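You operate a simulated robot arm through the tools that you are given. There is no shell and no other tool. Be economical: measure what you need, move in short steps, check, and stop when the job is done.

Carry out the task below with a simulated two-armed robot. There is one attempt and no reset: what you move stays moved.

## Task
Take the yellow sponge and leave it on the top of the drawer chest. Take the blue tray from the top of the wash bench and leave it on the top of the drawer chest. Open the bottom drawer, put the star wheel on the second shelf from the bottom of the long rack in the middle away in the inside of the bottom drawer, then shut the drawer. Turn the dose knob to 100. Take the cardboard tube and put it on top of the grey roll on the top of the packing bench. The order is free.

Only the result counts: the job must be done as asked and must still hold three seconds after the hand-in. Knocking over, shifting, dropping, spilling or breaking anything else fails it.

## Robot
Two 6-joint arms with fingered hands on one trunk, on a base that drives. Base frame: it is fixed to the floor where the robot stands at the start and does not move with it; the origin is under the middle of the robot, x ahead of it, y to its left, z up; the surface under the hand at the start is at about z = 880. Units: mm, rad, N and s.
The left shoulder is at the start at [20, 170, 1490], the right one opposite. With the tool pointing down near the work surface each hand reaches from about 380 to 680 mm from the robot's upright axis, wherever it stands, measured 20 degrees to its own side. Places, roughly: blue tray (8x8x2 cm) [700, 1200, 800]; bottom drawer [500, 2700, 200]; cardboard tube (5x5x20 cm) [-4000, 200, 900]; dose knob [-1900, 1800, 1300]; grey roll (8x8x16 cm) [-4100, 600, 900]; inside of the bottom drawer [600, 2700, 100]; star wheel [2750, 1250, 500]; top of the drawer chest (76x16 cm) [520, 2740, 860]; yellow sponge (9x6x3 cm) [500, -100, 900]. Payload 4.4 kg a hand.
The tool frame of a hand sits at the grasp point between the pads (the TCP): z along the fingers, y along the line on which they close. The tips reach 33 mm beyond it. Largest opening 164 mm; the body of the gripper starts 93 mm behind the TCP. The gripper is a hand of 5 fingers: y runs from the thumb to the fingers, the wrist lies at [0, 0, -257] in the tool frame, and closing takes about 1.5 s.
Orientation is that of the tool frame in the base frame, as a unit quaternion [w, x, y, z]. With the fingers straight down and closing along the base's y, the tool's x points along the base's -x, its y along +y and its z along -z.

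## Interface
- The arms move only by the tool servo_tool. It takes "left_increments", "right_increments" or both (then of equal length, played together; a hand with none holds still); each is a list of rows, each an object of numbers (a shift or turn left out is 0, a gripper value left out holds the last): "dx", "dy", "dz": the shift along the tool's x, y, z in mm; "rx", "ry", "rz": the turn, a rotation vector about the tool's x, y, z in rad. In form: [{"dx": .., "dy": .., "dz": .., "rx": .., "ry": .., "rz": ..}, ...]. A call has 1 to 12 rows; each row shifts and turns the commanded pose from where the row before left it, along the tool's axes as they then stand. "left_grip" and "right_grip" are, for a hand that has rows, the closure, from 0 (fully open) to 1 (shut), set as the call begins (left out, the last holds). Rows are played at 5 a second. More than 50 mm and 0.15 rad between two rows, or a gripper value outside its range, and nothing of the call is played. Where a pose cannot be reached the arm comes as near as it can. A force on the tool above 40 N (or 10 N above the force at the start of the call, whichever is more), or a blocked arm, ends the call early, and 0.2 s more pass. The fingers move at their own pace (about 72 mm/s each) and stop on an object; they squeeze with about 29 N. The grip force told is the motor's: it shows also when the fingers shut on nothing. Time passes only in rows, and 0.2 s behind the last, so rows that do not move let the fingers close. The reply holds the time, the measured pose of the TCP, the force on the tool along the base axes, the opening and the grip force, in the units named above and with some noise, with the torque about the TCP (base axes, N m) and any sound that the robot's microphone picked up.
- Cameras (640 x 400 px; columns grow to the right, rows downward): "scene" is now at [87.6, -4, 1641.1]; the picture's right is [-0.04, -1.00, -0.00], its down [-0.79, 0.03, -0.62] and it looks along [0.62, -0.02, -0.79] (base axes); focal length 272 px, centre (320, 200). "left" rides on the left gripper at [-93, -1, -124] in its tool frame; the picture's right is [0.01, -1.00, 0.00], its down [0.80, 0.01, -0.60] and it looks along [0.60, 0.01, 0.80] (tool axes); focal length 275 px, centre (320, 200). "right" rides on the right gripper at [93, -1, -124] in its tool frame; the picture's right is [0.01, 1.00, 0.00], its down [-0.80, 0.01, -0.60] and it looks along [-0.60, 0.01, 0.80] (tool axes); focal length 275 px, centre (320, 200). There is no depth. A picture from a camera that has moved, and an enlarged one, comes with that camera's place and axes in the base frame and with its lens.
- snapshot(camera): a new picture of that camera. No time passes.
- lift_body(by): slides the trunk up (or, below 0, down) by that many mm; the arms and the scene camera ride with it, the base frame stays. It gives what a move gives, with no picture.
- roll_base(legs): drives the robot by 1 to 6 legs, each [ahead, left, turn to the left] in mm, mm and rad, along the robot's own axes; the way and the turn of a leg run together, so that a leg with both is an arc; at most 1500 mm and 3.142 rad a leg. The arms and the cameras ride along, it lands a little off, and it stops where it bumps. It gives what a move gives.
- finger_targets(fingers, thumb_bend, hand): sets how far each is bent, from 0 (flat) to 1 (curled in); at 0.3 the hand is open as for a grip, at 0.7 the pads meet at the TCP. One left out holds its place. A second passes; each finger stops where it meets its share of the squeeze, and holds until it gets a number again. A gripper value or a shape takes the hand back. It gives what a move gives, with no picture; readings hold the bend of each and the force on the fingers (four entries, about 0 where the hand has none), thumb and palm.
- set_grasp(shape, hand): the hand has 5 fingers and takes this shape, open, in about a second: jaw (thumb against the fingers, like two jaws); tri (thumb and two fingers); tip (a fingertip pinch); poke (one finger out to press); point (the index stretched); flat (the hand flat); cup (the hand cupped); fist (a fist). The gripper value then closes the fingers along that shape, each until it touches; the sizes above hold for jaw. It gives what a move gives, with no picture.
- turn_head(pan, tilt): turns the head with the scene camera to pan (to the left, within 1.501 rad either way) and tilt (down, from -0.506 to 1.204), counted from straight ahead of the robot. It gives what a move gives.
- inspect(camera, box): a new picture of the part [left, top, right, bottom] of that camera's present view, enlarged. No time passes.
- job_done(): hands the job in; it is judged then, once.

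Work in short steps. Places have to be worked out from the pictures, the camera data and where the tool is seen: move nearer, look again, correct. Check each grasp and each placing, and mend what went wrong. You have 175 turns and 148 pictures in all, those below and enlarged ones among them. Open the grippers and draw the arms clear of the work before you hand the job in, unless the task says otherwise.

The tools are called after ">>>" by a JSON object that holds its "name" and its "arguments". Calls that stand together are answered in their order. servo_tool: Moves the arms, as the interface text tells. Its arguments: {"type":"object","properties":{"left_increments":{"type":"array","items":{"type":"object","properties":{"dx":{"type":"number"},"dy":{"type":"number"},"dz":{"type":"number"},"rx":{"type":"number"},"ry":{"type":"number"},"rz":{"type":"number"}}}},"left_grip":{"type":"number"},"right_increments":{"type":"array","items":{"type":"object","properties":{"dx":{"type":"number"},"dy":{"type":"number"},"dz":{"type":"number"},"rx":{"type":"number"},"ry":{"type":"number"},"rz":{"type":"number"}}}},"right_grip":{"type":"number"}},"required":[]} The other tools are called the same way: lift_body (by) slides the trunk up or down; set_grasp (shape, hand) gives the hand a shape; finger_targets (fingers, thumb_bend, hand) moves the fingers one by one; roll_base (legs) drives the base; turn_head (pan, tilt) turns the head that bears the scene camera; snapshot (camera) takes a picture; inspect (camera, box) takes an enlarged picture of a part of a camera's view; job_done () hands the job in.

At the start:

```text
time_s: 0.0
left_eef_pos: [649.6, 186.8, 1163.2]
left_tcp_rot: [0.001, -0.001, 1.0, 0.0]
left_ft_force: [0.8, 0.1, -0.3]
left_torque: [-0.01, -0.03, 0.03]
left_gripper_width: 163.9
left_finger_force: 0.1
left_shape: jaw
left_bend: [0.3, 0.3]
left_finger forces: [0.1, 0.1, 0.1, 0.0, 0.1, 0.1]
right_eef_pos: [568.6, -366.0, 1113.4]
right_tcp_rot: [0.0, 0.0, 1.0, 0.001]
right_ft_force: [1.0, 0.9, 0.2]
right_torque: [0.02, 0.01, 0.0]
right_gripper_width: 163.6
right_finger_force: 0.1
right_shape: jaw
right_bend: [0.3, 0.3]
right_finger forces: [0.0, 0.0, 0.0, 0.1, 0.0, 0.0]
trunk travel left (down, up): [-742.0, 0.0]
robot x, y, heading: [-0.1, -2.6, 0.0]
head pan, tilt: [-0.037, 0.906]
```

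scene: 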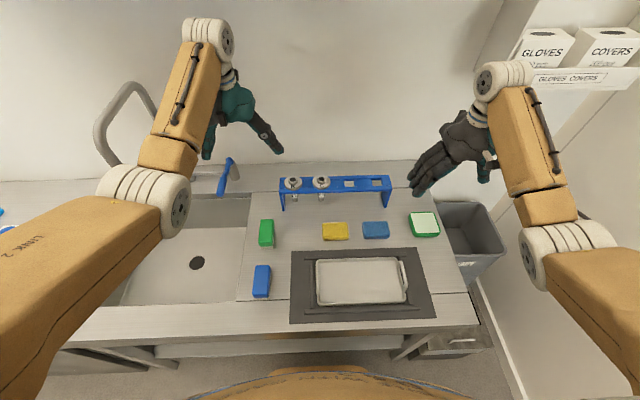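
right: 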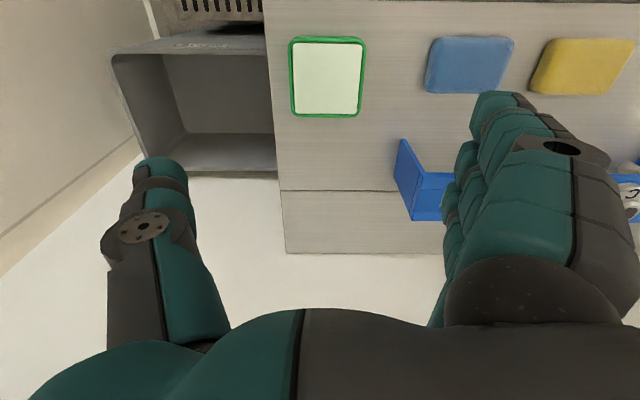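
left: 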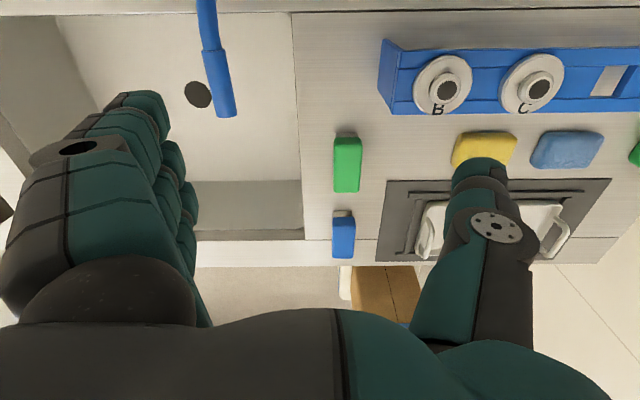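

The yellow sponge projects to about (545, -66) on the bench. I bring the right hand above it at a partly closed opening and look again.

>>> {"name": "servo_tool", "arguments": {"right_increments": [{"dx": 4, "dy": 50, "dz": 10}, {"dx": 4, "dy": 50, "dz": 10}, {"dx": 4, "dy": 50, "dz": 10}, {"dx": 4, "dy": 50, "dz": 10}, {"dx": 4, "dy": 50, "dz": 10}, {"dx": 4, "dy": 50, "dz": 10}, {}], "right_grip": 0.28}}

>>> {"name": "snapshot", "arguments": {"camera": "right"}}

>>> {"name": "snapshot", "arguments": {"camera": "scene"}}

```text
refused: row 1 steps farther than a row can; nothing moved
```

```text
144 pictures are left
camera right: at [475.2, -367.5, 1238.9], right [-0.01, 1.0, 0.0], down [0.8, 0.01, 0.6], along [0.6, 0.01, -0.8], focal length 275 px, centre (320, 200)
```

right: 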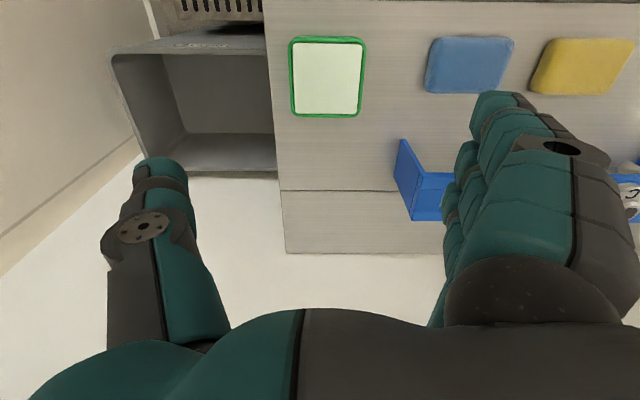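

```text
143 pictures are left
camera scene: at [87.6, -4.0, 1641.1], right [-0.04, -1.0, 0.0], down [-0.79, 0.03, -0.62], along [0.62, -0.02, -0.79], focal length 272 px, centre (320, 200)
```

scene: 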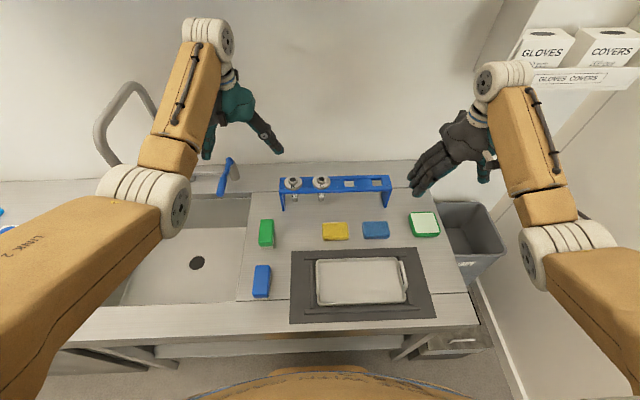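

The right camera agrees: sponge at about (541, -66). I retry with smaller rows.

>>> {"name": "servo_tool", "arguments": {"right_increments": [{"dx": 4, "dy": 43, "dz": 10}, {"dx": 4, "dy": 43, "dz": 10}, {"dx": 4, "dy": 43, "dz": 10}, {"dx": 4, "dy": 43, "dz": 10}, {"dx": 4, "dy": 43, "dz": 10}, {"dx": 4, "dy": 43, "dz": 10}, {"dx": 4, "dy": 42, "dz": 10}, {}], "right_grip": 0.28}}

```text
time_s: 1.8
left_eef_pos: [649.5, 186.3, 1162.6]
left_tcp_rot: [0.001, 0.0, 1.0, 0.0]
left_ft_force: [-0.3, 0.3, -0.2]
left_torque: [0.02, -0.02, 0.01]
left_gripper_width: 164.2
left_finger_force: 0.1
left_shape: jaw
left_bend: [0.3, 0.3]
left_finger forces: [0.0, 0.0, 0.0, 0.0, 0.0, 0.0]
right_eef_pos: [547.3, -69.3, 1040.0]
right_tcp_rot: [0.0, 0.0, 1.0, 0.0]
right_ft_force: [-0.2, -0.8, 0.4]
right_torque: [0.01, -0.02, -0.04]
right_gripper_width: 118.4
right_finger_force: 0.0
right_shape: jaw
right_bend: [0.65, 0.63]
right_finger forces: [0.1, 0.1, 0.0, 0.0, 0.0, 0.0]
right hand out of reach, approached as far as the arm can: row 1, 2
trunk travel left (down, up): [-742.0, 0.0]
robot x, y, heading: [-1.8, 0.5, 0.002]
head pan, tilt: [-0.037, 0.906]
```

Opening is 118 mm; I check the view over the sponge.

>>> {"name": "snapshot", "arguments": {"camera": "right"}}

```text
142 pictures are left
camera right: at [453.2, -70.8, 1164.1], right [-0.01, 1.0, 0.0], down [0.8, 0.01, 0.6], along [0.6, 0.01, -0.8], focal length 275 px, centre (320, 200)
```

right: 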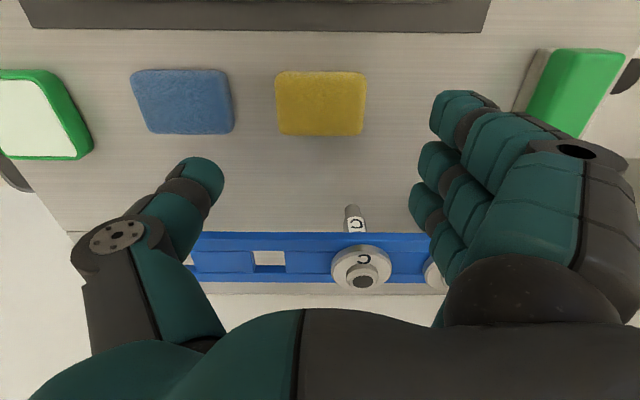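

Sponge at about (536, -71), clear of the blue one. I go down to it in steps.

>>> {"name": "servo_tool", "arguments": {"right_increments": [{"dx": 10, "dy": -1, "dz": 36}, {"dz": 40}, {"dz": 30}, {"dz": 18}, {}]}}

>>> {"name": "snapshot", "arguments": {"camera": "right"}}

```text
time_s: 3.0
left_eef_pos: [648.9, 187.6, 1162.9]
left_tcp_rot: [0.001, 0.0, 1.0, 0.0]
left_ft_force: [0.5, -0.3, -0.4]
left_torque: [0.0, -0.01, -0.01]
left_gripper_width: 163.9
left_finger_force: 0.1
left_shape: jaw
left_bend: [0.3, 0.3]
left_finger forces: [0.0, 0.1, 0.0, 0.0, 0.0, 0.0]
right_eef_pos: [534.6, -66.7, 913.9]
right_tcp_rot: [-0.002, -0.001, 1.0, 0.001]
right_ft_force: [-0.5, 0.0, -0.3]
right_torque: [-0.02, 0.03, -0.03]
right_gripper_width: 118.8
right_finger_force: 0.0
right_shape: jaw
right_bend: [0.65, 0.63]
right_finger forces: [0.0, 0.1, 0.0, 0.0, 0.0, 0.1]
trunk travel left (down, up): [-742.0, 0.0]
robot x, y, heading: [-0.3, -0.0, 0.002]
head pan, tilt: [-0.037, 0.906]
```

```text
141 pictures are left
camera right: at [441.7, -69.1, 1038.2], right [-0.01, 1.0, 0.0], down [0.8, 0.01, 0.6], along [0.6, 0.01, -0.8], focal length 275 px, centre (320, 200)
```

right: 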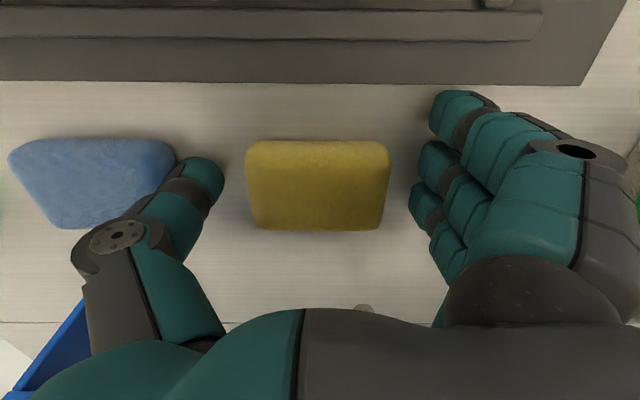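

The sponge lies between thumb and fingers. I close.

>>> {"name": "servo_tool", "arguments": {"right_increments": [{}, {}, {}, {}, {}, {}, {}], "right_grip": 0.75}}

>>> {"name": "servo_tool", "arguments": {"right_increments": [{"dz": -30}, {"dz": -40}, {"dz": -40}, {"dz": -30}]}}

>>> {"name": "snapshot", "arguments": {"camera": "right"}}

```text
time_s: 4.6
left_eef_pos: [649.1, 186.7, 1162.6]
left_tcp_rot: [0.001, -0.001, 1.0, 0.0]
left_ft_force: [-1.2, -0.1, 0.0]
left_torque: [0.02, 0.0, 0.03]
left_gripper_width: 163.7
left_finger_force: 0.2
left_shape: jaw
left_bend: [0.3, 0.3]
left_finger forces: [0.1, 0.0, 0.1, 0.0, 0.0, 0.1]
right_eef_pos: [536.5, -68.2, 913.5]
right_tcp_rot: [0.0, 0.0, 1.0, 0.0]
right_ft_force: [0.7, 0.8, 3.0]
right_torque: [-0.18, 0.02, 0.03]
right_gripper_width: 77.5
right_finger_force: 29.3
right_shape: jaw
right_bend: [0.73, 0.66]
right_finger forces: [0.1, 13.4, 13.7, 0.0, 26.3, 0.0]
trunk travel left (down, up): [-742.0, 0.0]
robot x, y, heading: [-0.6, -4.3, -0.001]
head pan, tilt: [-0.037, 0.906]
```

```text
time_s: 5.6
left_eef_pos: [650.0, 185.9, 1163.0]
left_tcp_rot: [0.001, -0.001, 1.0, 0.0]
left_ft_force: [-0.9, 0.1, -1.0]
left_torque: [0.06, 0.01, -0.02]
left_gripper_width: 163.8
left_finger_force: 0.1
left_shape: jaw
left_bend: [0.3, 0.3]
left_finger forces: [0.1, 0.0, 0.0, 0.0, 0.0, 0.1]
right_eef_pos: [535.7, -76.0, 1052.1]
right_tcp_rot: [0.0, 0.004, 1.0, -0.005]
right_ft_force: [-0.5, -0.1, -0.8]
right_torque: [0.0, -0.01, 0.03]
right_gripper_width: 77.5
right_finger_force: 28.9
right_shape: jaw
right_bend: [0.73, 0.66]
right_finger forces: [0.0, 13.2, 13.4, 0.0, 26.8, 0.0]
trunk travel left (down, up): [-742.0, 0.0]
robot x, y, heading: [-0.7, -3.4, 0.005]
head pan, tilt: [-0.037, 0.906]
```

```text
140 pictures are left
camera right: at [443.1, -75.8, 1176.2], right [-0.01, 1.0, -0.01], down [0.8, 0.01, 0.6], along [0.6, 0.0, -0.8], focal length 275 px, centre (320, 200)
```

right: 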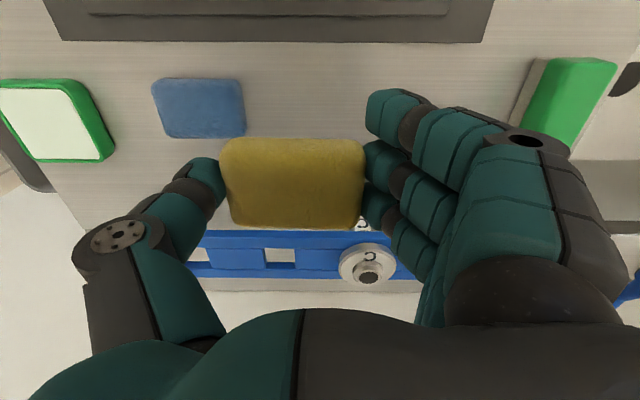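

Sponge is held. Now I raise the right hand a bit, and look left with the head for the tray and the chest.

>>> {"name": "servo_tool", "arguments": {"right_increments": [{"dx": 10, "dy": -40, "dz": -20}, {"dx": 10, "dy": -40, "dz": -20}, {"dx": 10, "dy": -40, "dz": -20}, {"dx": 10, "dy": -40, "dz": -20}]}}

>>> {"name": "turn_head", "arguments": {"pan": 1.2, "tilt": 0.5}}

>>> {"name": "snapshot", "arguments": {"camera": "scene"}}

```text
time_s: 6.6
left_eef_pos: [648.6, 185.2, 1164.2]
left_tcp_rot: [0.001, 0.0, 1.0, 0.001]
left_ft_force: [-0.4, 0.4, -0.3]
left_torque: [0.03, -0.01, -0.02]
left_gripper_width: 163.8
left_finger_force: 0.1
left_shape: jaw
left_bend: [0.3, 0.3]
left_finger forces: [0.0, 0.0, 0.0, 0.0, 0.0, 0.0]
right_eef_pos: [546.4, -225.9, 1061.7]
right_tcp_rot: [0.001, 0.001, 1.0, 0.002]
right_ft_force: [0.2, 0.5, -0.3]
right_torque: [0.04, 0.01, 0.0]
right_gripper_width: 77.8
right_finger_force: 28.9
right_shape: jaw
right_bend: [0.73, 0.66]
right_finger forces: [0.1, 13.5, 13.8, 0.0, 27.3, 0.1]
right hand out of reach, approached as far as the arm can: row 1, 2, 3, 4
trunk travel left (down, up): [-742.0, 0.0]
robot x, y, heading: [-1.8, -1.8, 0.001]
head pan, tilt: [-0.037, 0.906]
```

```text
time_s: 8.0
left_eef_pos: [649.5, 186.1, 1164.1]
left_tcp_rot: [0.001, 0.0, 1.0, 0.0]
left_ft_force: [-0.6, -0.2, -0.5]
left_torque: [-0.01, -0.02, 0.02]
left_gripper_width: 163.7
left_finger_force: 0.0
left_shape: jaw
left_bend: [0.3, 0.3]
left_finger forces: [0.0, 0.1, 0.0, 0.0, 0.0, 0.0]
right_eef_pos: [544.5, -225.4, 1060.8]
right_tcp_rot: [0.001, -0.001, 1.0, 0.001]
right_ft_force: [0.2, 0.0, 0.4]
right_torque: [0.02, -0.02, -0.02]
right_gripper_width: 77.6
right_finger_force: 29.6
right_shape: jaw
right_bend: [0.73, 0.66]
right_finger forces: [0.0, 13.5, 13.7, 0.0, 27.2, 0.0]
trunk travel left (down, up): [-742.0, 0.0]
robot x, y, heading: [-4.7, 4.0, -0.004]
head pan, tilt: [1.201, 0.499]
```

```text
139 pictures are left
camera scene: at [45.5, 83.4, 1675.4], right [0.93, -0.36, 0.0], down [-0.17, -0.45, -0.88], along [0.32, 0.82, -0.48], focal length 272 px, centre (320, 200)
```

scene: 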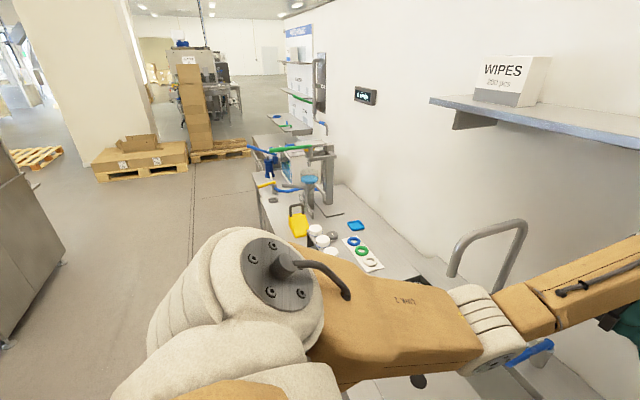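

The tray projects to about (700, 1210, 805). The left arm would meet the faucet if driven sideways, so I back off first, then go left and look.

>>> {"name": "roll_base", "arguments": {"legs": [[-500, 0, 0], [0, 1000, 0]]}}

>>> {"name": "turn_head", "arguments": {"pan": 0.1, "tilt": 0.6}}

>>> {"name": "snapshot", "arguments": {"camera": "scene"}}

```text
time_s: 15.7
left_eef_pos: [185.5, 1184.0, 1163.9]
left_tcp_rot: [0.001, 0.013, 1.0, 0.0]
left_ft_force: [-0.1, -0.8, -0.3]
left_torque: [-0.01, 0.03, -0.01]
left_gripper_width: 163.9
left_finger_force: 0.0
left_shape: jaw
left_bend: [0.3, 0.3]
left_finger forces: [0.0, 0.1, 0.0, 0.1, 0.0, 0.0]
right_eef_pos: [71.9, 775.7, 1061.4]
right_tcp_rot: [0.001, 0.013, 1.0, 0.0]
right_ft_force: [0.3, 0.9, -0.4]
right_torque: [0.0, 0.0, 0.0]
right_gripper_width: 77.4
right_finger_force: 28.3
right_shape: jaw
right_bend: [0.73, 0.66]
right_finger forces: [0.1, 13.4, 13.8, 0.0, 27.3, 0.0]
trunk travel left (down, up): [-742.0, 0.0]
robot x, y, heading: [-468.5, 1011.9, -0.025]
head pan, tilt: [1.201, 0.499]
```

```text
time_s: 17.1
left_eef_pos: [185.3, 1184.1, 1162.9]
left_tcp_rot: [0.001, 0.012, 1.0, -0.001]
left_ft_force: [0.4, -0.3, -0.4]
left_torque: [0.01, 0.03, -0.05]
left_gripper_width: 163.8
left_finger_force: 0.0
left_shape: jaw
left_bend: [0.3, 0.3]
left_finger forces: [0.0, 0.0, 0.1, 0.0, 0.1, 0.0]
right_eef_pos: [70.7, 775.2, 1061.8]
right_tcp_rot: [0.001, 0.013, 1.0, 0.001]
right_ft_force: [-1.0, -0.1, -0.7]
right_torque: [-0.03, -0.01, 0.0]
right_gripper_width: 78.1
right_finger_force: 29.2
right_shape: jaw
right_bend: [0.73, 0.66]
right_finger forces: [0.0, 13.5, 13.8, 0.0, 27.3, 0.1]
trunk travel left (down, up): [-742.0, 0.0]
robot x, y, heading: [-467.0, 1015.5, -0.026]
head pan, tilt: [0.099, 0.6]
```

```text
138 pictures are left
camera scene: at [-367.3, 1018.7, 1666.3], right [0.07, -1.0, 0.0], down [-0.56, -0.04, -0.82], along [0.82, 0.06, -0.57], focal length 272 px, centre (320, 200)
```

scene: 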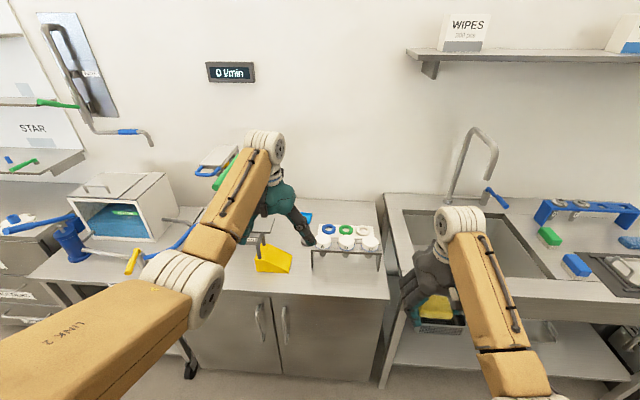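

The hand hides the tray; I zoom in.

>>> {"name": "inspect", "arguments": {"camera": "scene", "box": [180, 130, 420, 280]}}

>>> {"name": "snapshot", "arguments": {"camera": "left"}}

```text
2.67 times, centred on (300, 205) of scene
camera zoom: at [-367.3, 1018.7, 1666.3], right [0.07, -1.0, 0.0], down [-0.56, -0.04, -0.82], along [0.82, 0.06, -0.57], focal length 724 px, centre (373, 187)
```

zoom: 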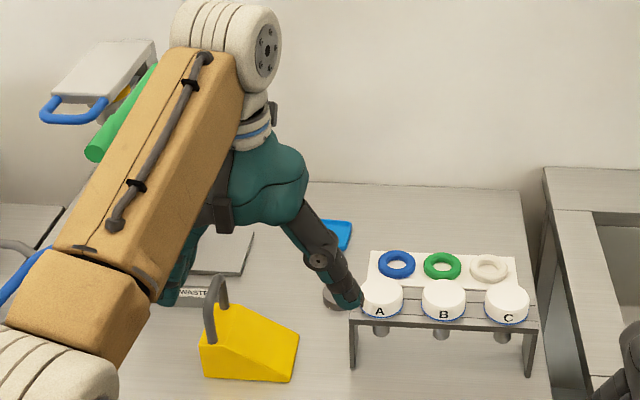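

```text
136 pictures are left
camera left: at [279.9, 1179.7, 1286.4], right [-0.04, -1.0, 0.0], down [-0.8, 0.03, 0.6], along [-0.6, 0.02, -0.8], focal length 275 px, centre (320, 200)
```

left: 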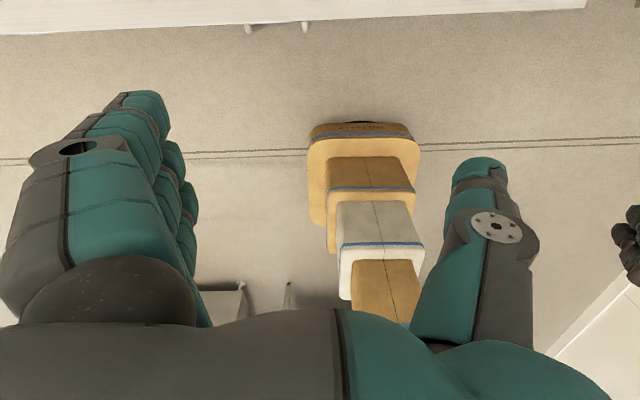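

Tray is at roughly (700, 1205) behind cups and a scoop. I lower the trunk here in free space, then extend and raise both hands so that they clear the bench things when I drive in.

>>> {"name": "lift_body", "arguments": {"by": -200}}

>>> {"name": "servo_tool", "arguments": {"right_increments": [{"dx": -35, "dy": -10}, {"dx": -35, "dy": -10, "dz": -20}, {"dz": -45}, {"dz": -45}, {"dz": -45}, {"dz": -30}], "left_increments": [{"dz": -40}, {"dz": -40}, {"dz": -40}, {"dz": -40}, {}, {}]}}

```text
time_s: 19.2
left_eef_pos: [186.2, 1184.3, 962.8]
left_tcp_rot: [0.001, 0.012, 1.0, 0.0]
left_ft_force: [-0.8, -0.4, -0.1]
left_torque: [-0.01, 0.0, -0.04]
left_gripper_width: 163.9
left_finger_force: 0.1
left_shape: jaw
left_bend: [0.3, 0.3]
left_finger forces: [0.0, 0.1, 0.1, 0.0, 0.0, 0.0]
right_eef_pos: [72.3, 774.6, 859.7]
right_tcp_rot: [0.002, 0.014, 1.0, 0.0]
right_ft_force: [-1.0, -0.8, -0.2]
right_torque: [0.03, 0.02, 0.0]
right_gripper_width: 77.5
right_finger_force: 28.7
right_shape: jaw
right_bend: [0.73, 0.66]
right_finger forces: [0.0, 13.4, 13.9, 0.0, 27.3, 0.0]
trunk travel left (down, up): [-542.0, 200.0]
robot x, y, heading: [-465.1, 1013.2, -0.025]
head pan, tilt: [0.099, 0.6]
```

```text
time_s: 20.6
left_eef_pos: [235.4, 1178.0, 1107.4]
left_tcp_rot: [0.001, 0.012, 1.0, -0.001]
left_ft_force: [-0.1, 0.5, 0.3]
left_torque: [0.0, 0.03, 0.01]
left_gripper_width: 163.7
left_finger_force: 0.1
left_shape: jaw
left_bend: [0.3, 0.3]
left_finger forces: [0.0, 0.1, 0.0, 0.0, 0.0, 0.1]
left hand out of reach, approached as far as the arm can: row 1, 2, 3, 4
right_eef_pos: [195.5, 748.5, 1009.0]
right_tcp_rot: [0.002, 0.014, 1.0, 0.002]
right_ft_force: [-0.7, 0.9, -1.5]
right_torque: [0.03, 0.01, 0.01]
right_gripper_width: 77.5
right_finger_force: 29.1
right_shape: jaw
right_bend: [0.73, 0.66]
right_finger forces: [0.0, 13.5, 13.8, 0.2, 27.2, 0.1]
right hand out of reach, approached as far as the arm can: row 4, 5, 6
trunk travel left (down, up): [-542.0, 200.0]
robot x, y, heading: [-471.0, 1011.7, -0.024]
head pan, tilt: [0.099, 0.6]
```

Both hands are high enough. I drive forward to about x = -30 and check clearances.

>>> {"name": "roll_base", "arguments": {"legs": [[440, 0, 0.025]]}}

>>> {"name": "turn_head", "arguments": {"pan": 0.15, "tilt": 0.95}}

>>> {"name": "snapshot", "arguments": {"camera": "scene"}}

>>> {"name": "snapshot", "arguments": {"camera": "left"}}

```text
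time_s: 23.3
left_eef_pos: [678.1, 1194.2, 1107.5]
left_tcp_rot: [0.0, -0.003, 1.0, 0.0]
left_ft_force: [-0.5, 0.0, -0.9]
left_torque: [-0.01, 0.02, -0.04]
left_gripper_width: 164.1
left_finger_force: 0.1
left_shape: jaw
left_bend: [0.3, 0.3]
left_finger forces: [0.0, 0.0, 0.1, 0.0, 0.0, 0.0]
right_eef_pos: [650.5, 763.4, 1009.0]
right_tcp_rot: [0.001, -0.002, 1.0, 0.002]
right_ft_force: [0.4, -0.5, -1.5]
right_torque: [-0.01, 0.01, 0.01]
right_gripper_width: 77.6
right_finger_force: 28.7
right_shape: jaw
right_bend: [0.73, 0.66]
right_finger forces: [0.0, 13.5, 13.7, 0.1, 27.2, 0.0]
trunk travel left (down, up): [-542.0, 200.0]
robot x, y, heading: [-17.8, 1008.6, 0.003]
head pan, tilt: [0.099, 0.6]
```

```text
time_s: 24.2
left_eef_pos: [679.1, 1195.1, 1107.2]
left_tcp_rot: [0.001, -0.003, 1.0, 0.001]
left_ft_force: [0.5, -0.8, 0.4]
left_torque: [0.02, -0.04, 0.01]
left_gripper_width: 163.8
left_finger_force: 0.0
left_shape: jaw
left_bend: [0.3, 0.3]
left_finger forces: [0.1, 0.0, 0.0, 0.0, 0.0, 0.2]
right_eef_pos: [649.0, 765.6, 1011.0]
right_tcp_rot: [0.002, -0.002, 1.0, 0.002]
right_ft_force: [0.2, -0.1, -0.1]
right_torque: [0.02, -0.02, 0.0]
right_gripper_width: 77.9
right_finger_force: 29.1
right_shape: jaw
right_bend: [0.73, 0.66]
right_finger forces: [0.0, 13.5, 13.7, 0.0, 27.3, 0.0]
trunk travel left (down, up): [-542.0, 200.0]
robot x, y, heading: [-20.7, 1006.7, 0.004]
head pan, tilt: [0.15, 0.949]
```

```text
135 pictures are left
camera scene: at [68.6, 1018.8, 1437.8], right [0.15, -0.99, 0.0], down [-0.8, -0.12, -0.58], along [0.58, 0.09, -0.81], focal length 272 px, centre (320, 200)
```

scene: 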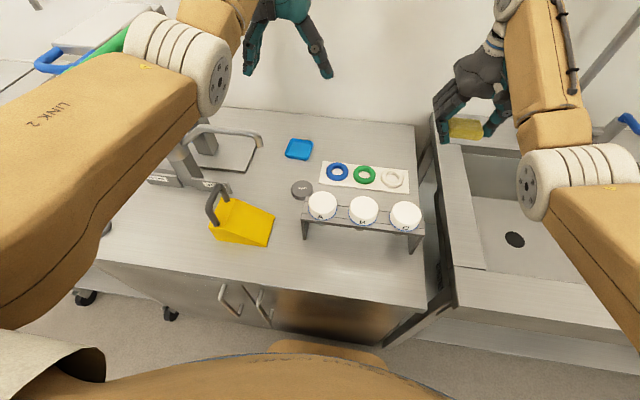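

```text
134 pictures are left
camera left: at [772.8, 1192.9, 1231.1], right [-0.01, -1.0, 0.0], down [-0.8, 0.01, 0.6], along [-0.6, 0.0, -0.8], focal length 275 px, centre (320, 200)
```

left: 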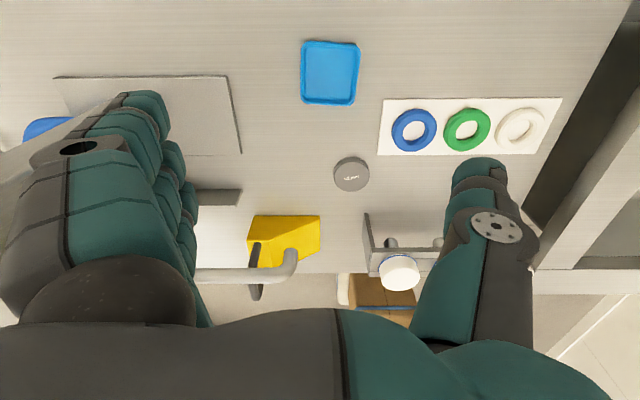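

Combining both views the tray is at about (688, 1180, z≈825); a white card with rings is ~25 mm to its right. I narrow the grip, come down, then look again with a slight forward tilt for reach.

>>> {"name": "servo_tool", "arguments": {"left_increments": [{"dx": -5, "dy": -12, "ry": -0.07}, {"dx": -4, "ry": -0.07}, {"dz": 40}, {"dz": 40}, {"dz": 40}, {}], "left_grip": 0.33}}

>>> {"name": "snapshot", "arguments": {"camera": "left"}}

>>> {"name": "snapshot", "arguments": {"camera": "scene"}}

```text
time_s: 25.6
left_eef_pos: [704.0, 1183.0, 989.2]
left_tcp_rot: [0.071, -0.003, 0.997, 0.001]
left_ft_force: [0.8, 0.2, 0.0]
left_torque: [-0.02, -0.03, 0.01]
left_gripper_width: 110.7
left_finger_force: 0.0
left_shape: jaw
left_bend: [0.68, 0.66]
left_finger forces: [0.0, 0.0, 0.0, 0.0, 0.1, 0.0]
right_eef_pos: [650.8, 764.0, 1009.9]
right_tcp_rot: [0.002, -0.002, 1.0, 0.001]
right_ft_force: [0.7, 0.1, 0.0]
right_torque: [-0.01, 0.02, -0.02]
right_gripper_width: 77.7
right_finger_force: 29.1
right_shape: jaw
right_bend: [0.73, 0.66]
right_finger forces: [0.1, 13.5, 13.7, 0.0, 27.2, 0.0]
trunk travel left (down, up): [-542.0, 200.0]
robot x, y, heading: [-16.9, 1006.3, 0.007]
head pan, tilt: [0.15, 0.949]
```

```text
133 pictures are left
camera left: at [779.0, 1181.5, 1124.7], right [-0.01, -1.0, 0.0], down [-0.88, 0.01, 0.48], along [-0.48, 0.01, -0.88], focal length 275 px, centre (320, 200)
```

left: 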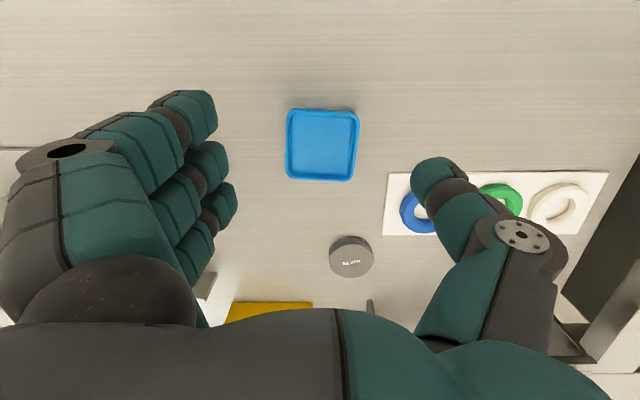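

```text
132 pictures are left
camera scene: at [67.9, 1018.7, 1437.9], right [0.15, -0.99, 0.0], down [-0.8, -0.12, -0.58], along [0.58, 0.09, -0.81], focal length 272 px, centre (320, 200)
```

scene: 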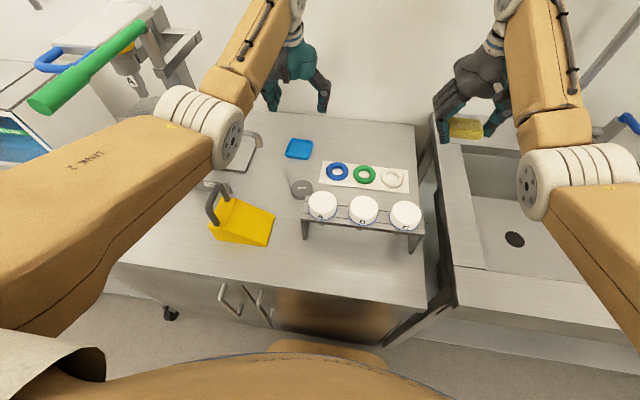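

Tray is at about (686, 1181); arm stays above the gooseneck. I go down most of the way and look.

>>> {"name": "servo_tool", "arguments": {"left_increments": [{"dx": 12, "dy": 2, "dz": 30}, {"dx": 12, "dz": 30}, {"dx": 8, "dz": 30}, {}]}}

>>> {"name": "snapshot", "arguments": {"camera": "left"}}

```text
time_s: 26.6
left_eef_pos: [683.3, 1183.4, 895.0]
left_tcp_rot: [0.071, -0.002, 0.997, 0.0]
left_ft_force: [0.4, 0.3, 0.1]
left_torque: [0.02, -0.02, 0.0]
left_gripper_width: 110.5
left_finger_force: 0.0
left_shape: jaw
left_bend: [0.68, 0.66]
left_finger forces: [0.0, 0.0, 0.0, 0.1, 0.0, 0.0]
right_eef_pos: [650.2, 763.9, 1009.0]
right_tcp_rot: [0.003, -0.002, 1.0, 0.001]
right_ft_force: [-0.6, -0.8, 0.0]
right_torque: [0.01, -0.04, -0.01]
right_gripper_width: 78.0
right_finger_force: 29.1
right_shape: jaw
right_bend: [0.73, 0.66]
right_finger forces: [0.0, 13.6, 13.7, 0.0, 27.2, 0.0]
trunk travel left (down, up): [-542.0, 200.0]
robot x, y, heading: [-23.2, 1009.1, -0.001]
head pan, tilt: [0.15, 0.949]
```

```text
131 pictures are left
camera left: at [759.5, 1182.4, 1030.2], right [-0.01, -1.0, 0.0], down [-0.88, 0.01, 0.48], along [-0.48, 0.01, -0.88], focal length 275 px, centre (320, 200)
```

left: 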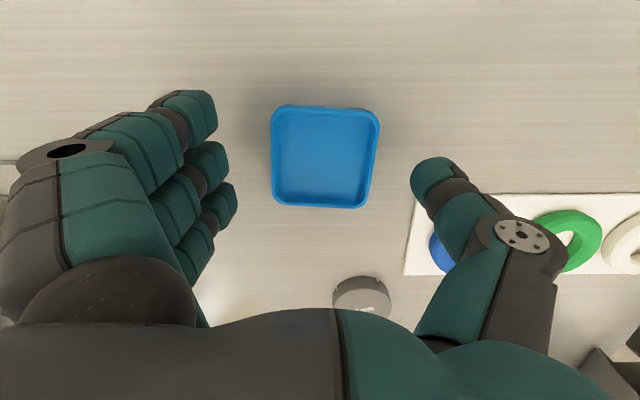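

Tray rim estimated at z≈828, bench ≈808; thumb clears the card. I go down to TCP z≈850.

>>> {"name": "servo_tool", "arguments": {"left_increments": [{"dx": 1, "dz": 20}, {"dx": 1, "dz": 14}, {"dz": 9}, {}]}}

>>> {"name": "snapshot", "arguments": {"camera": "left"}}

```text
time_s: 27.6
left_eef_pos: [690.0, 1183.2, 858.4]
left_tcp_rot: [0.075, -0.001, 0.997, 0.001]
left_ft_force: [-2.6, -0.4, 27.7]
left_torque: [2.11, 1.33, 0.15]
left_gripper_width: 110.9
left_finger_force: 0.1
left_shape: jaw
left_bend: [0.68, 0.66]
left_finger forces: [0.0, 0.0, 0.1, 28.3, 0.0, 0.0]
right_eef_pos: [646.9, 762.3, 1012.6]
right_tcp_rot: [0.004, -0.002, 1.0, 0.002]
right_ft_force: [0.3, -0.3, -1.0]
right_torque: [-0.01, 0.0, 0.02]
right_gripper_width: 77.6
right_finger_force: 29.4
right_shape: jaw
right_bend: [0.73, 0.66]
right_finger forces: [0.0, 13.5, 13.8, 0.1, 27.2, 0.0]
trunk travel left (down, up): [-542.0, 200.0]
robot x, y, heading: [-17.0, 1007.5, 0.003]
head pan, tilt: [0.15, 0.949]
```

```text
130 pictures are left
camera left: at [763.3, 1181.9, 994.6], right [-0.01, -1.0, 0.0], down [-0.88, 0.01, 0.47], along [-0.47, 0.01, -0.88], focal length 275 px, centre (320, 200)
```

left: 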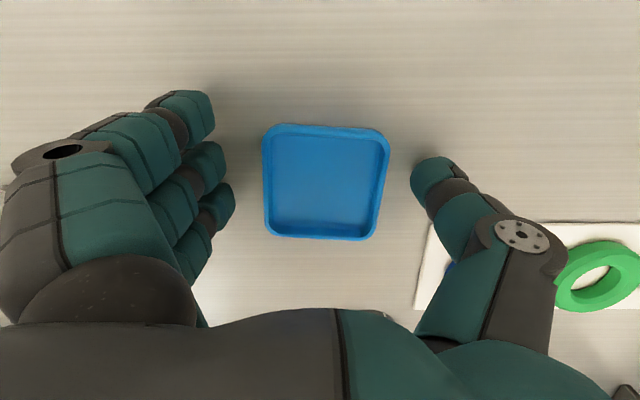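

Little finger touched the bench (surface ≈820). I lift 4 mm and close.

>>> {"name": "servo_tool", "arguments": {"left_increments": [{"dz": -6}, {}]}}

>>> {"name": "servo_tool", "arguments": {"left_increments": [{}, {}, {}, {}, {}, {}, {}], "left_grip": 0.75}}

```text
time_s: 28.2
left_eef_pos: [685.7, 1185.1, 858.5]
left_tcp_rot: [0.07, -0.003, 0.998, 0.0]
left_ft_force: [1.2, 0.3, 12.6]
left_torque: [0.8, 0.44, -0.12]
left_gripper_width: 110.8
left_finger_force: 0.0
left_shape: jaw
left_bend: [0.68, 0.66]
left_finger forces: [0.1, 0.0, 0.0, 11.1, 0.1, 0.0]
right_eef_pos: [649.3, 764.6, 1012.0]
right_tcp_rot: [0.002, -0.001, 1.0, 0.003]
right_ft_force: [0.2, -0.3, 0.3]
right_torque: [0.03, 0.01, -0.06]
right_gripper_width: 78.0
right_finger_force: 29.3
right_shape: jaw
right_bend: [0.73, 0.66]
right_finger forces: [0.1, 13.4, 13.7, 0.0, 27.2, 0.1]
trunk travel left (down, up): [-542.0, 200.0]
robot x, y, heading: [-19.1, 1013.8, 0.003]
head pan, tilt: [0.15, 0.949]
```

```text
time_s: 29.8
left_eef_pos: [686.5, 1182.2, 862.3]
left_tcp_rot: [0.073, -0.003, 0.997, 0.0]
left_ft_force: [0.4, 4.2, 21.0]
left_torque: [-1.07, -0.08, -0.1]
left_gripper_width: 64.9
left_finger_force: 28.9
left_shape: jaw
left_bend: [0.72, 0.68]
left_finger forces: [0.0, 8.1, 12.4, 9.1, 31.4, 0.0]
right_eef_pos: [649.1, 763.6, 1011.9]
right_tcp_rot: [0.003, -0.002, 1.0, 0.001]
right_ft_force: [0.2, 1.1, -0.7]
right_torque: [0.01, 0.0, -0.01]
right_gripper_width: 77.6
right_finger_force: 28.9
right_shape: jaw
right_bend: [0.73, 0.66]
right_finger forces: [0.0, 13.5, 13.7, 0.0, 27.3, 0.0]
trunk travel left (down, up): [-542.0, 200.0]
robot x, y, heading: [-18.8, 1010.1, 0.005]
head pan, tilt: [0.15, 0.949]
```

It holds on the tray (same width offset as with the sponge). I lift a little and look.

>>> {"name": "servo_tool", "arguments": {"left_increments": [{"dz": -20}, {"dz": -30}, {"dz": -30}]}}

>>> {"name": "snapshot", "arguments": {"camera": "left"}}

```text
time_s: 30.6
left_eef_pos: [675.7, 1182.8, 937.7]
left_tcp_rot: [0.071, -0.003, 0.997, 0.001]
left_ft_force: [0.8, -0.6, -0.2]
left_torque: [-0.01, -0.02, 0.02]
left_gripper_width: 56.2
left_finger_force: 29.4
left_shape: jaw
left_bend: [0.73, 0.7]
left_finger forces: [0.0, 7.7, 6.0, 3.2, 21.9, 0.0]
right_eef_pos: [650.5, 765.0, 1009.9]
right_tcp_rot: [0.002, -0.002, 1.0, 0.003]
right_ft_force: [-0.4, 0.4, 0.1]
right_torque: [-0.02, -0.01, 0.01]
right_gripper_width: 77.8
right_finger_force: 28.8
right_shape: jaw
right_bend: [0.73, 0.66]
right_finger forces: [0.0, 13.5, 13.7, 0.0, 27.1, 0.0]
trunk travel left (down, up): [-542.0, 200.0]
robot x, y, heading: [-18.3, 1008.0, 0.006]
head pan, tilt: [0.15, 0.949]
```

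```text
129 pictures are left
camera left: at [750.6, 1181.2, 1071.8], right [-0.01, -1.0, 0.0], down [-0.88, 0.01, 0.48], along [-0.48, 0.01, -0.88], focal length 275 px, centre (320, 200)
```

left: 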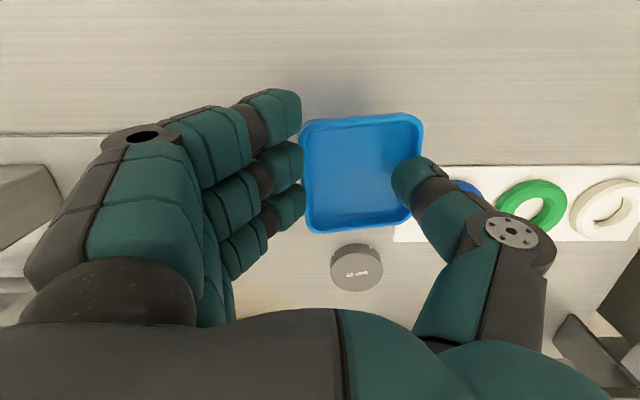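

The grip looks shallow; I zoom to verify.

>>> {"name": "inspect", "arguments": {"camera": "left", "box": [220, 80, 460, 240]}}

>>> {"name": "inspect", "arguments": {"camera": "scene", "box": [220, 20, 400, 170]}}

```text
2.50 times, centred on (340, 160) of left
camera zoom: at [750.6, 1181.2, 1071.8], right [-0.01, -1.0, 0.0], down [-0.88, 0.01, 0.48], along [-0.48, 0.01, -0.88], focal length 688 px, centre (270, 300)
```

zoom: 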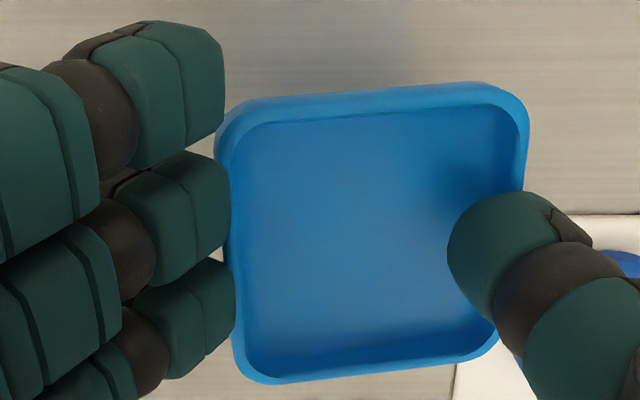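

```text
2.67 times, centred on (310, 95) of scene
camera zoom: at [68.4, 1018.6, 1437.7], right [0.15, -0.99, 0.0], down [-0.8, -0.12, -0.58], along [0.57, 0.09, -0.81], focal length 724 px, centre (347, 480)
```

zoom: 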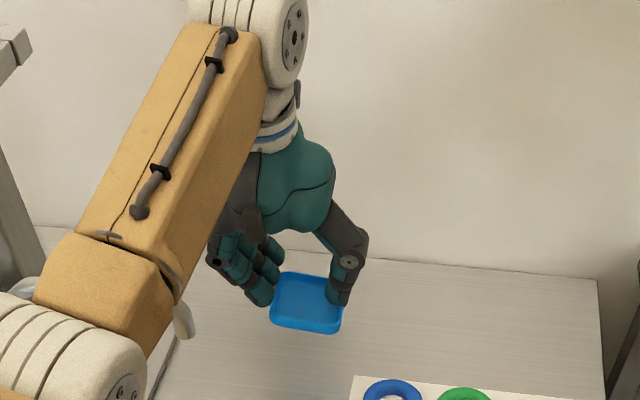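

The tray hangs tilted on a shallow grip. I put it back down and regrip with the hand vertical and lower.

>>> {"name": "servo_tool", "arguments": {"left_increments": [{"dz": 30}, {"dz": 25}, {"dz": 8}, {"dz": 6}, {"dz": 5}]}}

>>> {"name": "servo_tool", "arguments": {"left_increments": [{}, {}, {}, {}], "left_grip": 0.33}}

>>> {"name": "servo_tool", "arguments": {"left_increments": [{"dz": -20}, {"ry": 0.07}, {"ry": 0.07}, {}]}}

>>> {"name": "snapshot", "arguments": {"camera": "left"}}

```text
time_s: 31.8
left_eef_pos: [687.2, 1183.2, 867.4]
left_tcp_rot: [0.073, -0.002, 0.997, 0.0]
left_ft_force: [-3.3, 1.9, 15.9]
left_torque: [-0.97, 0.02, -0.14]
left_gripper_width: 56.3
left_finger_force: 29.1
left_shape: jaw
left_bend: [0.73, 0.7]
left_finger forces: [0.0, 8.0, 6.1, 3.3, 27.3, 0.1]
right_eef_pos: [647.4, 763.9, 1011.9]
right_tcp_rot: [0.003, -0.002, 1.0, 0.002]
right_ft_force: [0.5, -0.6, -0.3]
right_torque: [0.01, 0.01, 0.0]
right_gripper_width: 77.6
right_finger_force: 29.2
right_shape: jaw
right_bend: [0.73, 0.66]
right_finger forces: [0.1, 13.6, 13.7, 0.0, 27.2, 0.0]
trunk travel left (down, up): [-542.0, 200.0]
robot x, y, heading: [-26.5, 1007.9, 0.002]
head pan, tilt: [0.15, 0.949]
```

```text
time_s: 32.8
left_eef_pos: [687.8, 1184.7, 864.5]
left_tcp_rot: [0.07, -0.002, 0.998, 0.001]
left_ft_force: [-0.1, -0.2, 0.9]
left_torque: [-0.03, 0.01, -0.03]
left_gripper_width: 109.1
left_finger_force: 0.2
left_shape: jaw
left_bend: [0.68, 0.66]
left_finger forces: [0.0, 0.0, 0.0, 0.1, 0.6, 0.1]
right_eef_pos: [650.4, 763.9, 1010.3]
right_tcp_rot: [0.003, -0.002, 1.0, 0.0]
right_ft_force: [-0.2, 0.2, -0.3]
right_torque: [0.0, 0.0, 0.02]
right_gripper_width: 77.9
right_finger_force: 29.4
right_shape: jaw
right_bend: [0.73, 0.66]
right_finger forces: [0.0, 13.5, 13.8, 0.1, 27.2, 0.1]
trunk travel left (down, up): [-542.0, 200.0]
robot x, y, heading: [-19.6, 1006.1, 0.004]
head pan, tilt: [0.15, 0.949]
```

```text
time_s: 33.8
left_eef_pos: [685.1, 1184.3, 884.2]
left_tcp_rot: [0.007, -0.001, 1.0, 0.0]
left_ft_force: [0.2, 0.6, -0.5]
left_torque: [0.0, 0.0, 0.02]
left_gripper_width: 109.6
left_finger_force: 0.1
left_shape: jaw
left_bend: [0.68, 0.66]
left_finger forces: [0.0, 0.0, 0.0, 0.1, 0.0, 0.0]
right_eef_pos: [649.8, 763.9, 1011.0]
right_tcp_rot: [0.002, -0.002, 1.0, 0.0]
right_ft_force: [-0.2, -0.3, -1.2]
right_torque: [-0.02, 0.0, -0.02]
right_gripper_width: 77.6
right_finger_force: 29.4
right_shape: jaw
right_bend: [0.73, 0.66]
right_finger forces: [0.0, 13.5, 13.7, 0.0, 27.3, 0.0]
trunk travel left (down, up): [-542.0, 200.0]
robot x, y, heading: [-21.7, 1005.6, 0.003]
head pan, tilt: [0.15, 0.949]
```

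```text
126 pictures are left
camera left: at [777.1, 1183.3, 1009.0], right [-0.01, -1.0, 0.0], down [-0.81, 0.01, 0.59], along [-0.59, 0.0, -0.81], focal length 275 px, centre (320, 200)
```

left: 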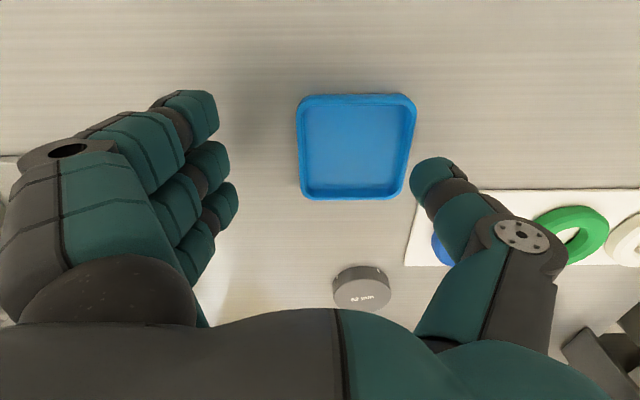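

Tray is flat at about (694, 1158). I shift over it, then go down vertically till near contact.

>>> {"name": "servo_tool", "arguments": {"left_increments": [{"dx": -5, "dy": -23}, {"dx": -4, "dz": 14}, {"dz": 9}, {"dz": 5}, {}]}}

>>> {"name": "snapshot", "arguments": {"camera": "left"}}

```text
time_s: 35.0
left_eef_pos: [674.7, 1168.6, 863.3]
left_tcp_rot: [0.0, -0.003, 1.0, 0.0]
left_ft_force: [-1.1, -0.6, -0.1]
left_torque: [0.0, 0.03, -0.04]
left_gripper_width: 109.8
left_finger_force: 0.0
left_shape: jaw
left_bend: [0.68, 0.66]
left_finger forces: [0.0, 0.0, 0.0, 0.0, 0.0, 0.0]
left hand out of reach, approached as far as the arm can: row 1, 2, 4
right_eef_pos: [650.8, 764.2, 1009.4]
right_tcp_rot: [0.002, -0.001, 1.0, 0.0]
right_ft_force: [-0.2, 0.1, 0.0]
right_torque: [-0.01, -0.01, 0.02]
right_gripper_width: 77.5
right_finger_force: 29.3
right_shape: jaw
right_bend: [0.73, 0.66]
right_finger forces: [0.0, 13.6, 13.7, 0.1, 27.2, 0.0]
trunk travel left (down, up): [-542.0, 200.0]
robot x, y, heading: [-21.2, 1010.0, 0.007]
head pan, tilt: [0.15, 0.949]
```

```text
125 pictures are left
camera left: at [769.5, 1167.3, 986.5], right [-0.01, -1.0, 0.0], down [-0.8, 0.01, 0.6], along [-0.6, 0.0, -0.8], focal length 275 px, centre (320, 200)
```

left: 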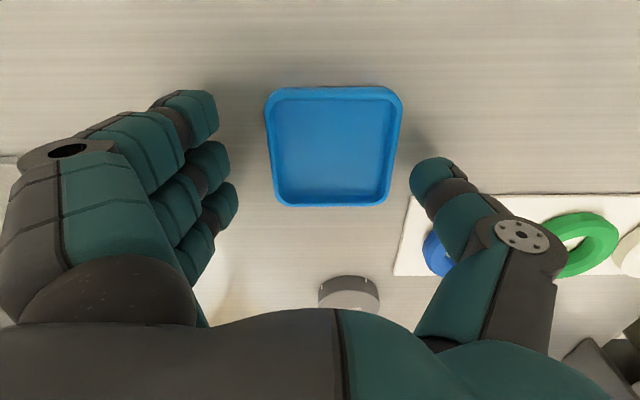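

The arm falls ~20 mm short. I raise the hand, lower the trunk 50 mm for reach, and tilt slightly.

>>> {"name": "servo_tool", "arguments": {"left_increments": [{"dz": -30}, {"dz": -30}]}}

>>> {"name": "lift_body", "arguments": {"by": -50}}

>>> {"name": "servo_tool", "arguments": {"left_increments": [{"dx": -12, "dy": -6, "ry": -0.06}, {"dx": -10, "dy": -4}, {}]}}

>>> {"name": "snapshot", "arguments": {"camera": "left"}}

```text
time_s: 35.6
left_eef_pos: [687.2, 1166.9, 920.3]
left_tcp_rot: [-0.001, -0.003, 1.0, 0.0]
left_ft_force: [0.1, -0.2, -0.2]
left_torque: [0.01, -0.04, -0.02]
left_gripper_width: 109.7
left_finger_force: 0.2
left_shape: jaw
left_bend: [0.68, 0.66]
left_finger forces: [0.0, 0.0, 0.1, 0.0, 0.0, 0.1]
left hand out of reach, approached as far as the arm can: row 1, 2
right_eef_pos: [649.6, 764.5, 1010.9]
right_tcp_rot: [0.003, -0.002, 1.0, 0.002]
right_ft_force: [-0.7, 0.3, -0.5]
right_torque: [0.02, 0.04, -0.01]
right_gripper_width: 77.6
right_finger_force: 28.8
right_shape: jaw
right_bend: [0.73, 0.66]
right_finger forces: [0.1, 13.5, 13.6, 0.0, 27.3, 0.1]
trunk travel left (down, up): [-542.0, 200.0]
robot x, y, heading: [-13.2, 1009.8, 0.001]
head pan, tilt: [0.15, 0.949]
```

```text
time_s: 36.5
left_eef_pos: [690.8, 1168.0, 871.0]
left_tcp_rot: [-0.001, -0.003, 1.0, -0.001]
left_ft_force: [0.3, 0.3, 1.2]
left_torque: [0.0, -0.04, -0.01]
left_gripper_width: 109.5
left_finger_force: 0.0
left_shape: jaw
left_bend: [0.68, 0.66]
left_finger forces: [0.1, 0.1, 0.0, 0.1, 0.0, 0.0]
right_eef_pos: [650.7, 763.9, 955.1]
right_tcp_rot: [-0.001, -0.002, 1.0, 0.002]
right_ft_force: [-0.6, -0.2, -1.0]
right_torque: [-0.01, -0.01, -0.02]
right_gripper_width: 77.5
right_finger_force: 29.2
right_shape: jaw
right_bend: [0.73, 0.66]
right_finger forces: [0.0, 13.5, 13.8, 0.1, 27.2, 0.0]
trunk travel left (down, up): [-492.0, 250.0]
robot x, y, heading: [-22.1, 1009.8, 0.003]
head pan, tilt: [0.15, 0.949]
```

```text
time_s: 37.3
left_eef_pos: [706.1, 1160.5, 872.2]
left_tcp_rot: [0.029, -0.003, 1.0, -0.001]
left_ft_force: [-0.3, 0.3, 0.3]
left_torque: [0.0, -0.01, 0.01]
left_gripper_width: 109.4
left_finger_force: 0.1
left_shape: jaw
left_bend: [0.68, 0.66]
left_finger forces: [0.1, 0.0, 0.0, 0.0, 0.1, 0.0]
left hand out of reach, approached as far as the arm can: row 2
right_eef_pos: [650.9, 763.9, 955.7]
right_tcp_rot: [0.0, -0.001, 1.0, 0.002]
right_ft_force: [0.1, -0.3, 0.2]
right_torque: [-0.02, -0.01, -0.02]
right_gripper_width: 77.6
right_finger_force: 29.1
right_shape: jaw
right_bend: [0.73, 0.66]
right_finger forces: [0.1, 13.6, 13.7, 0.0, 27.1, 0.1]
trunk travel left (down, up): [-492.0, 250.0]
robot x, y, heading: [-21.1, 1009.5, 0.003]
head pan, tilt: [0.15, 0.949]
```

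```text
124 pictures are left
camera left: at [792.7, 1159.2, 1000.2], right [-0.01, -1.0, 0.0], down [-0.83, 0.01, 0.55], along [-0.55, 0.01, -0.83], focal length 275 px, centre (320, 200)
```

left: 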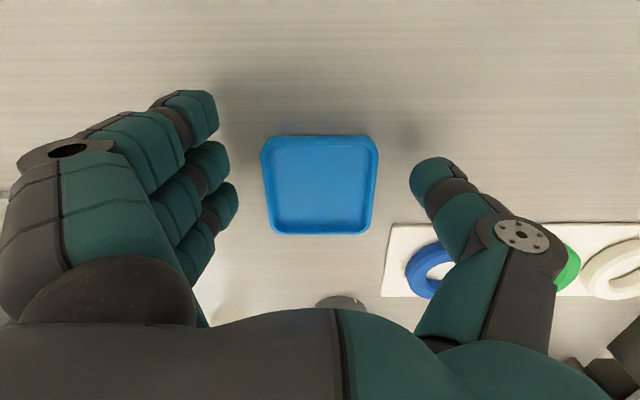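

Aligned within a few mm; I go down 17 mm and 8 back.

>>> {"name": "servo_tool", "arguments": {"left_increments": [{"dx": 5, "dz": 9}, {"dx": 4, "dz": 5}, {"dz": 3}, {}]}}

```text
time_s: 38.3
left_eef_pos: [701.3, 1158.1, 856.3]
left_tcp_rot: [0.03, -0.002, 1.0, 0.0]
left_ft_force: [-1.5, -0.7, 11.3]
left_torque: [0.79, 0.59, 0.16]
left_gripper_width: 109.7
left_finger_force: 0.0
left_shape: jaw
left_bend: [0.68, 0.66]
left_finger forces: [0.0, 0.0, 0.0, 10.9, 0.0, 0.0]
left hand out of reach, approached as far as the arm can: row 2
right_eef_pos: [651.6, 764.4, 956.0]
right_tcp_rot: [0.0, -0.001, 1.0, 0.002]
right_ft_force: [0.6, 0.2, 0.6]
right_torque: [0.0, -0.01, 0.01]
right_gripper_width: 77.4
right_finger_force: 28.9
right_shape: jaw
right_bend: [0.73, 0.66]
right_finger forces: [0.0, 13.5, 13.8, 0.0, 27.2, 0.1]
trunk travel left (down, up): [-492.0, 250.0]
robot x, y, heading: [-18.2, 1009.0, 0.007]
head pan, tilt: [0.15, 0.949]
```

Fingertips just touch the bench; I close.

>>> {"name": "servo_tool", "arguments": {"left_increments": [{"dz": -1}, {}, {}, {}, {}, {}, {}, {}], "left_grip": 0.75}}

>>> {"name": "servo_tool", "arguments": {"left_increments": [{"dz": -15}, {"dz": -20}, {"dz": -30}]}}

>>> {"name": "snapshot", "arguments": {"camera": "left"}}

```text
time_s: 40.1
left_eef_pos: [700.8, 1159.2, 856.9]
left_tcp_rot: [0.031, -0.001, 1.0, -0.001]
left_ft_force: [4.9, 6.4, 22.7]
left_torque: [1.5, 0.9, -0.57]
left_gripper_width: 71.7
left_finger_force: 29.3
left_shape: jaw
left_bend: [0.73, 0.75]
left_finger forces: [0.0, 11.2, 7.7, 27.6, 23.2, 0.0]
right_eef_pos: [649.5, 764.9, 957.7]
right_tcp_rot: [0.001, -0.001, 1.0, 0.002]
right_ft_force: [-0.2, 1.0, -0.4]
right_torque: [0.01, 0.0, -0.01]
right_gripper_width: 77.8
right_finger_force: 29.0
right_shape: jaw
right_bend: [0.73, 0.66]
right_finger forces: [0.0, 13.5, 13.7, 0.0, 27.2, 0.0]
trunk travel left (down, up): [-492.0, 250.0]
robot x, y, heading: [-18.2, 1005.3, 0.005]
head pan, tilt: [0.15, 0.949]
```

```text
time_s: 40.9
left_eef_pos: [709.7, 1156.9, 917.2]
left_tcp_rot: [0.026, -0.003, 1.0, 0.0]
left_ft_force: [-0.1, 0.0, -0.2]
left_torque: [0.0, 0.0, 0.0]
left_gripper_width: 71.6
left_finger_force: 29.3
left_shape: jaw
left_bend: [0.73, 0.75]
left_finger forces: [0.1, 13.8, 9.4, 6.3, 28.8, 0.0]
left hand out of reach, approached as far as the arm can: row 2, 3
right_eef_pos: [651.5, 763.2, 957.4]
right_tcp_rot: [0.0, -0.001, 1.0, 0.001]
right_ft_force: [-1.0, -0.7, -0.7]
right_torque: [0.0, 0.01, 0.01]
right_gripper_width: 77.8
right_finger_force: 29.0
right_shape: jaw
right_bend: [0.73, 0.66]
right_finger forces: [0.0, 13.6, 13.7, 0.0, 27.2, 0.0]
trunk travel left (down, up): [-492.0, 250.0]
robot x, y, heading: [-20.0, 1009.0, 0.003]
head pan, tilt: [0.15, 0.949]
```

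```text
123 pictures are left
camera left: at [797.6, 1155.7, 1045.0], right [-0.01, -1.0, 0.0], down [-0.83, 0.01, 0.56], along [-0.56, 0.0, -0.83], focal length 275 px, centre (320, 200)
```

left: 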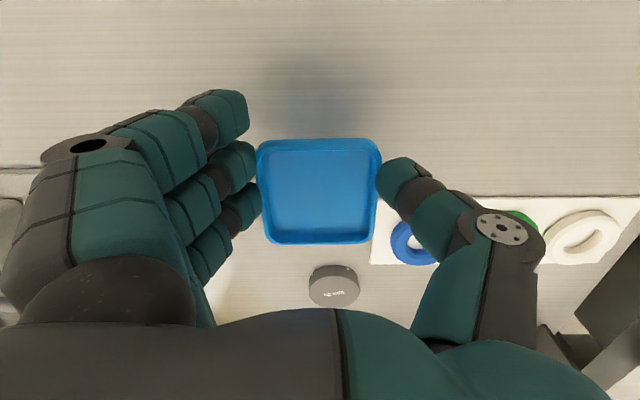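

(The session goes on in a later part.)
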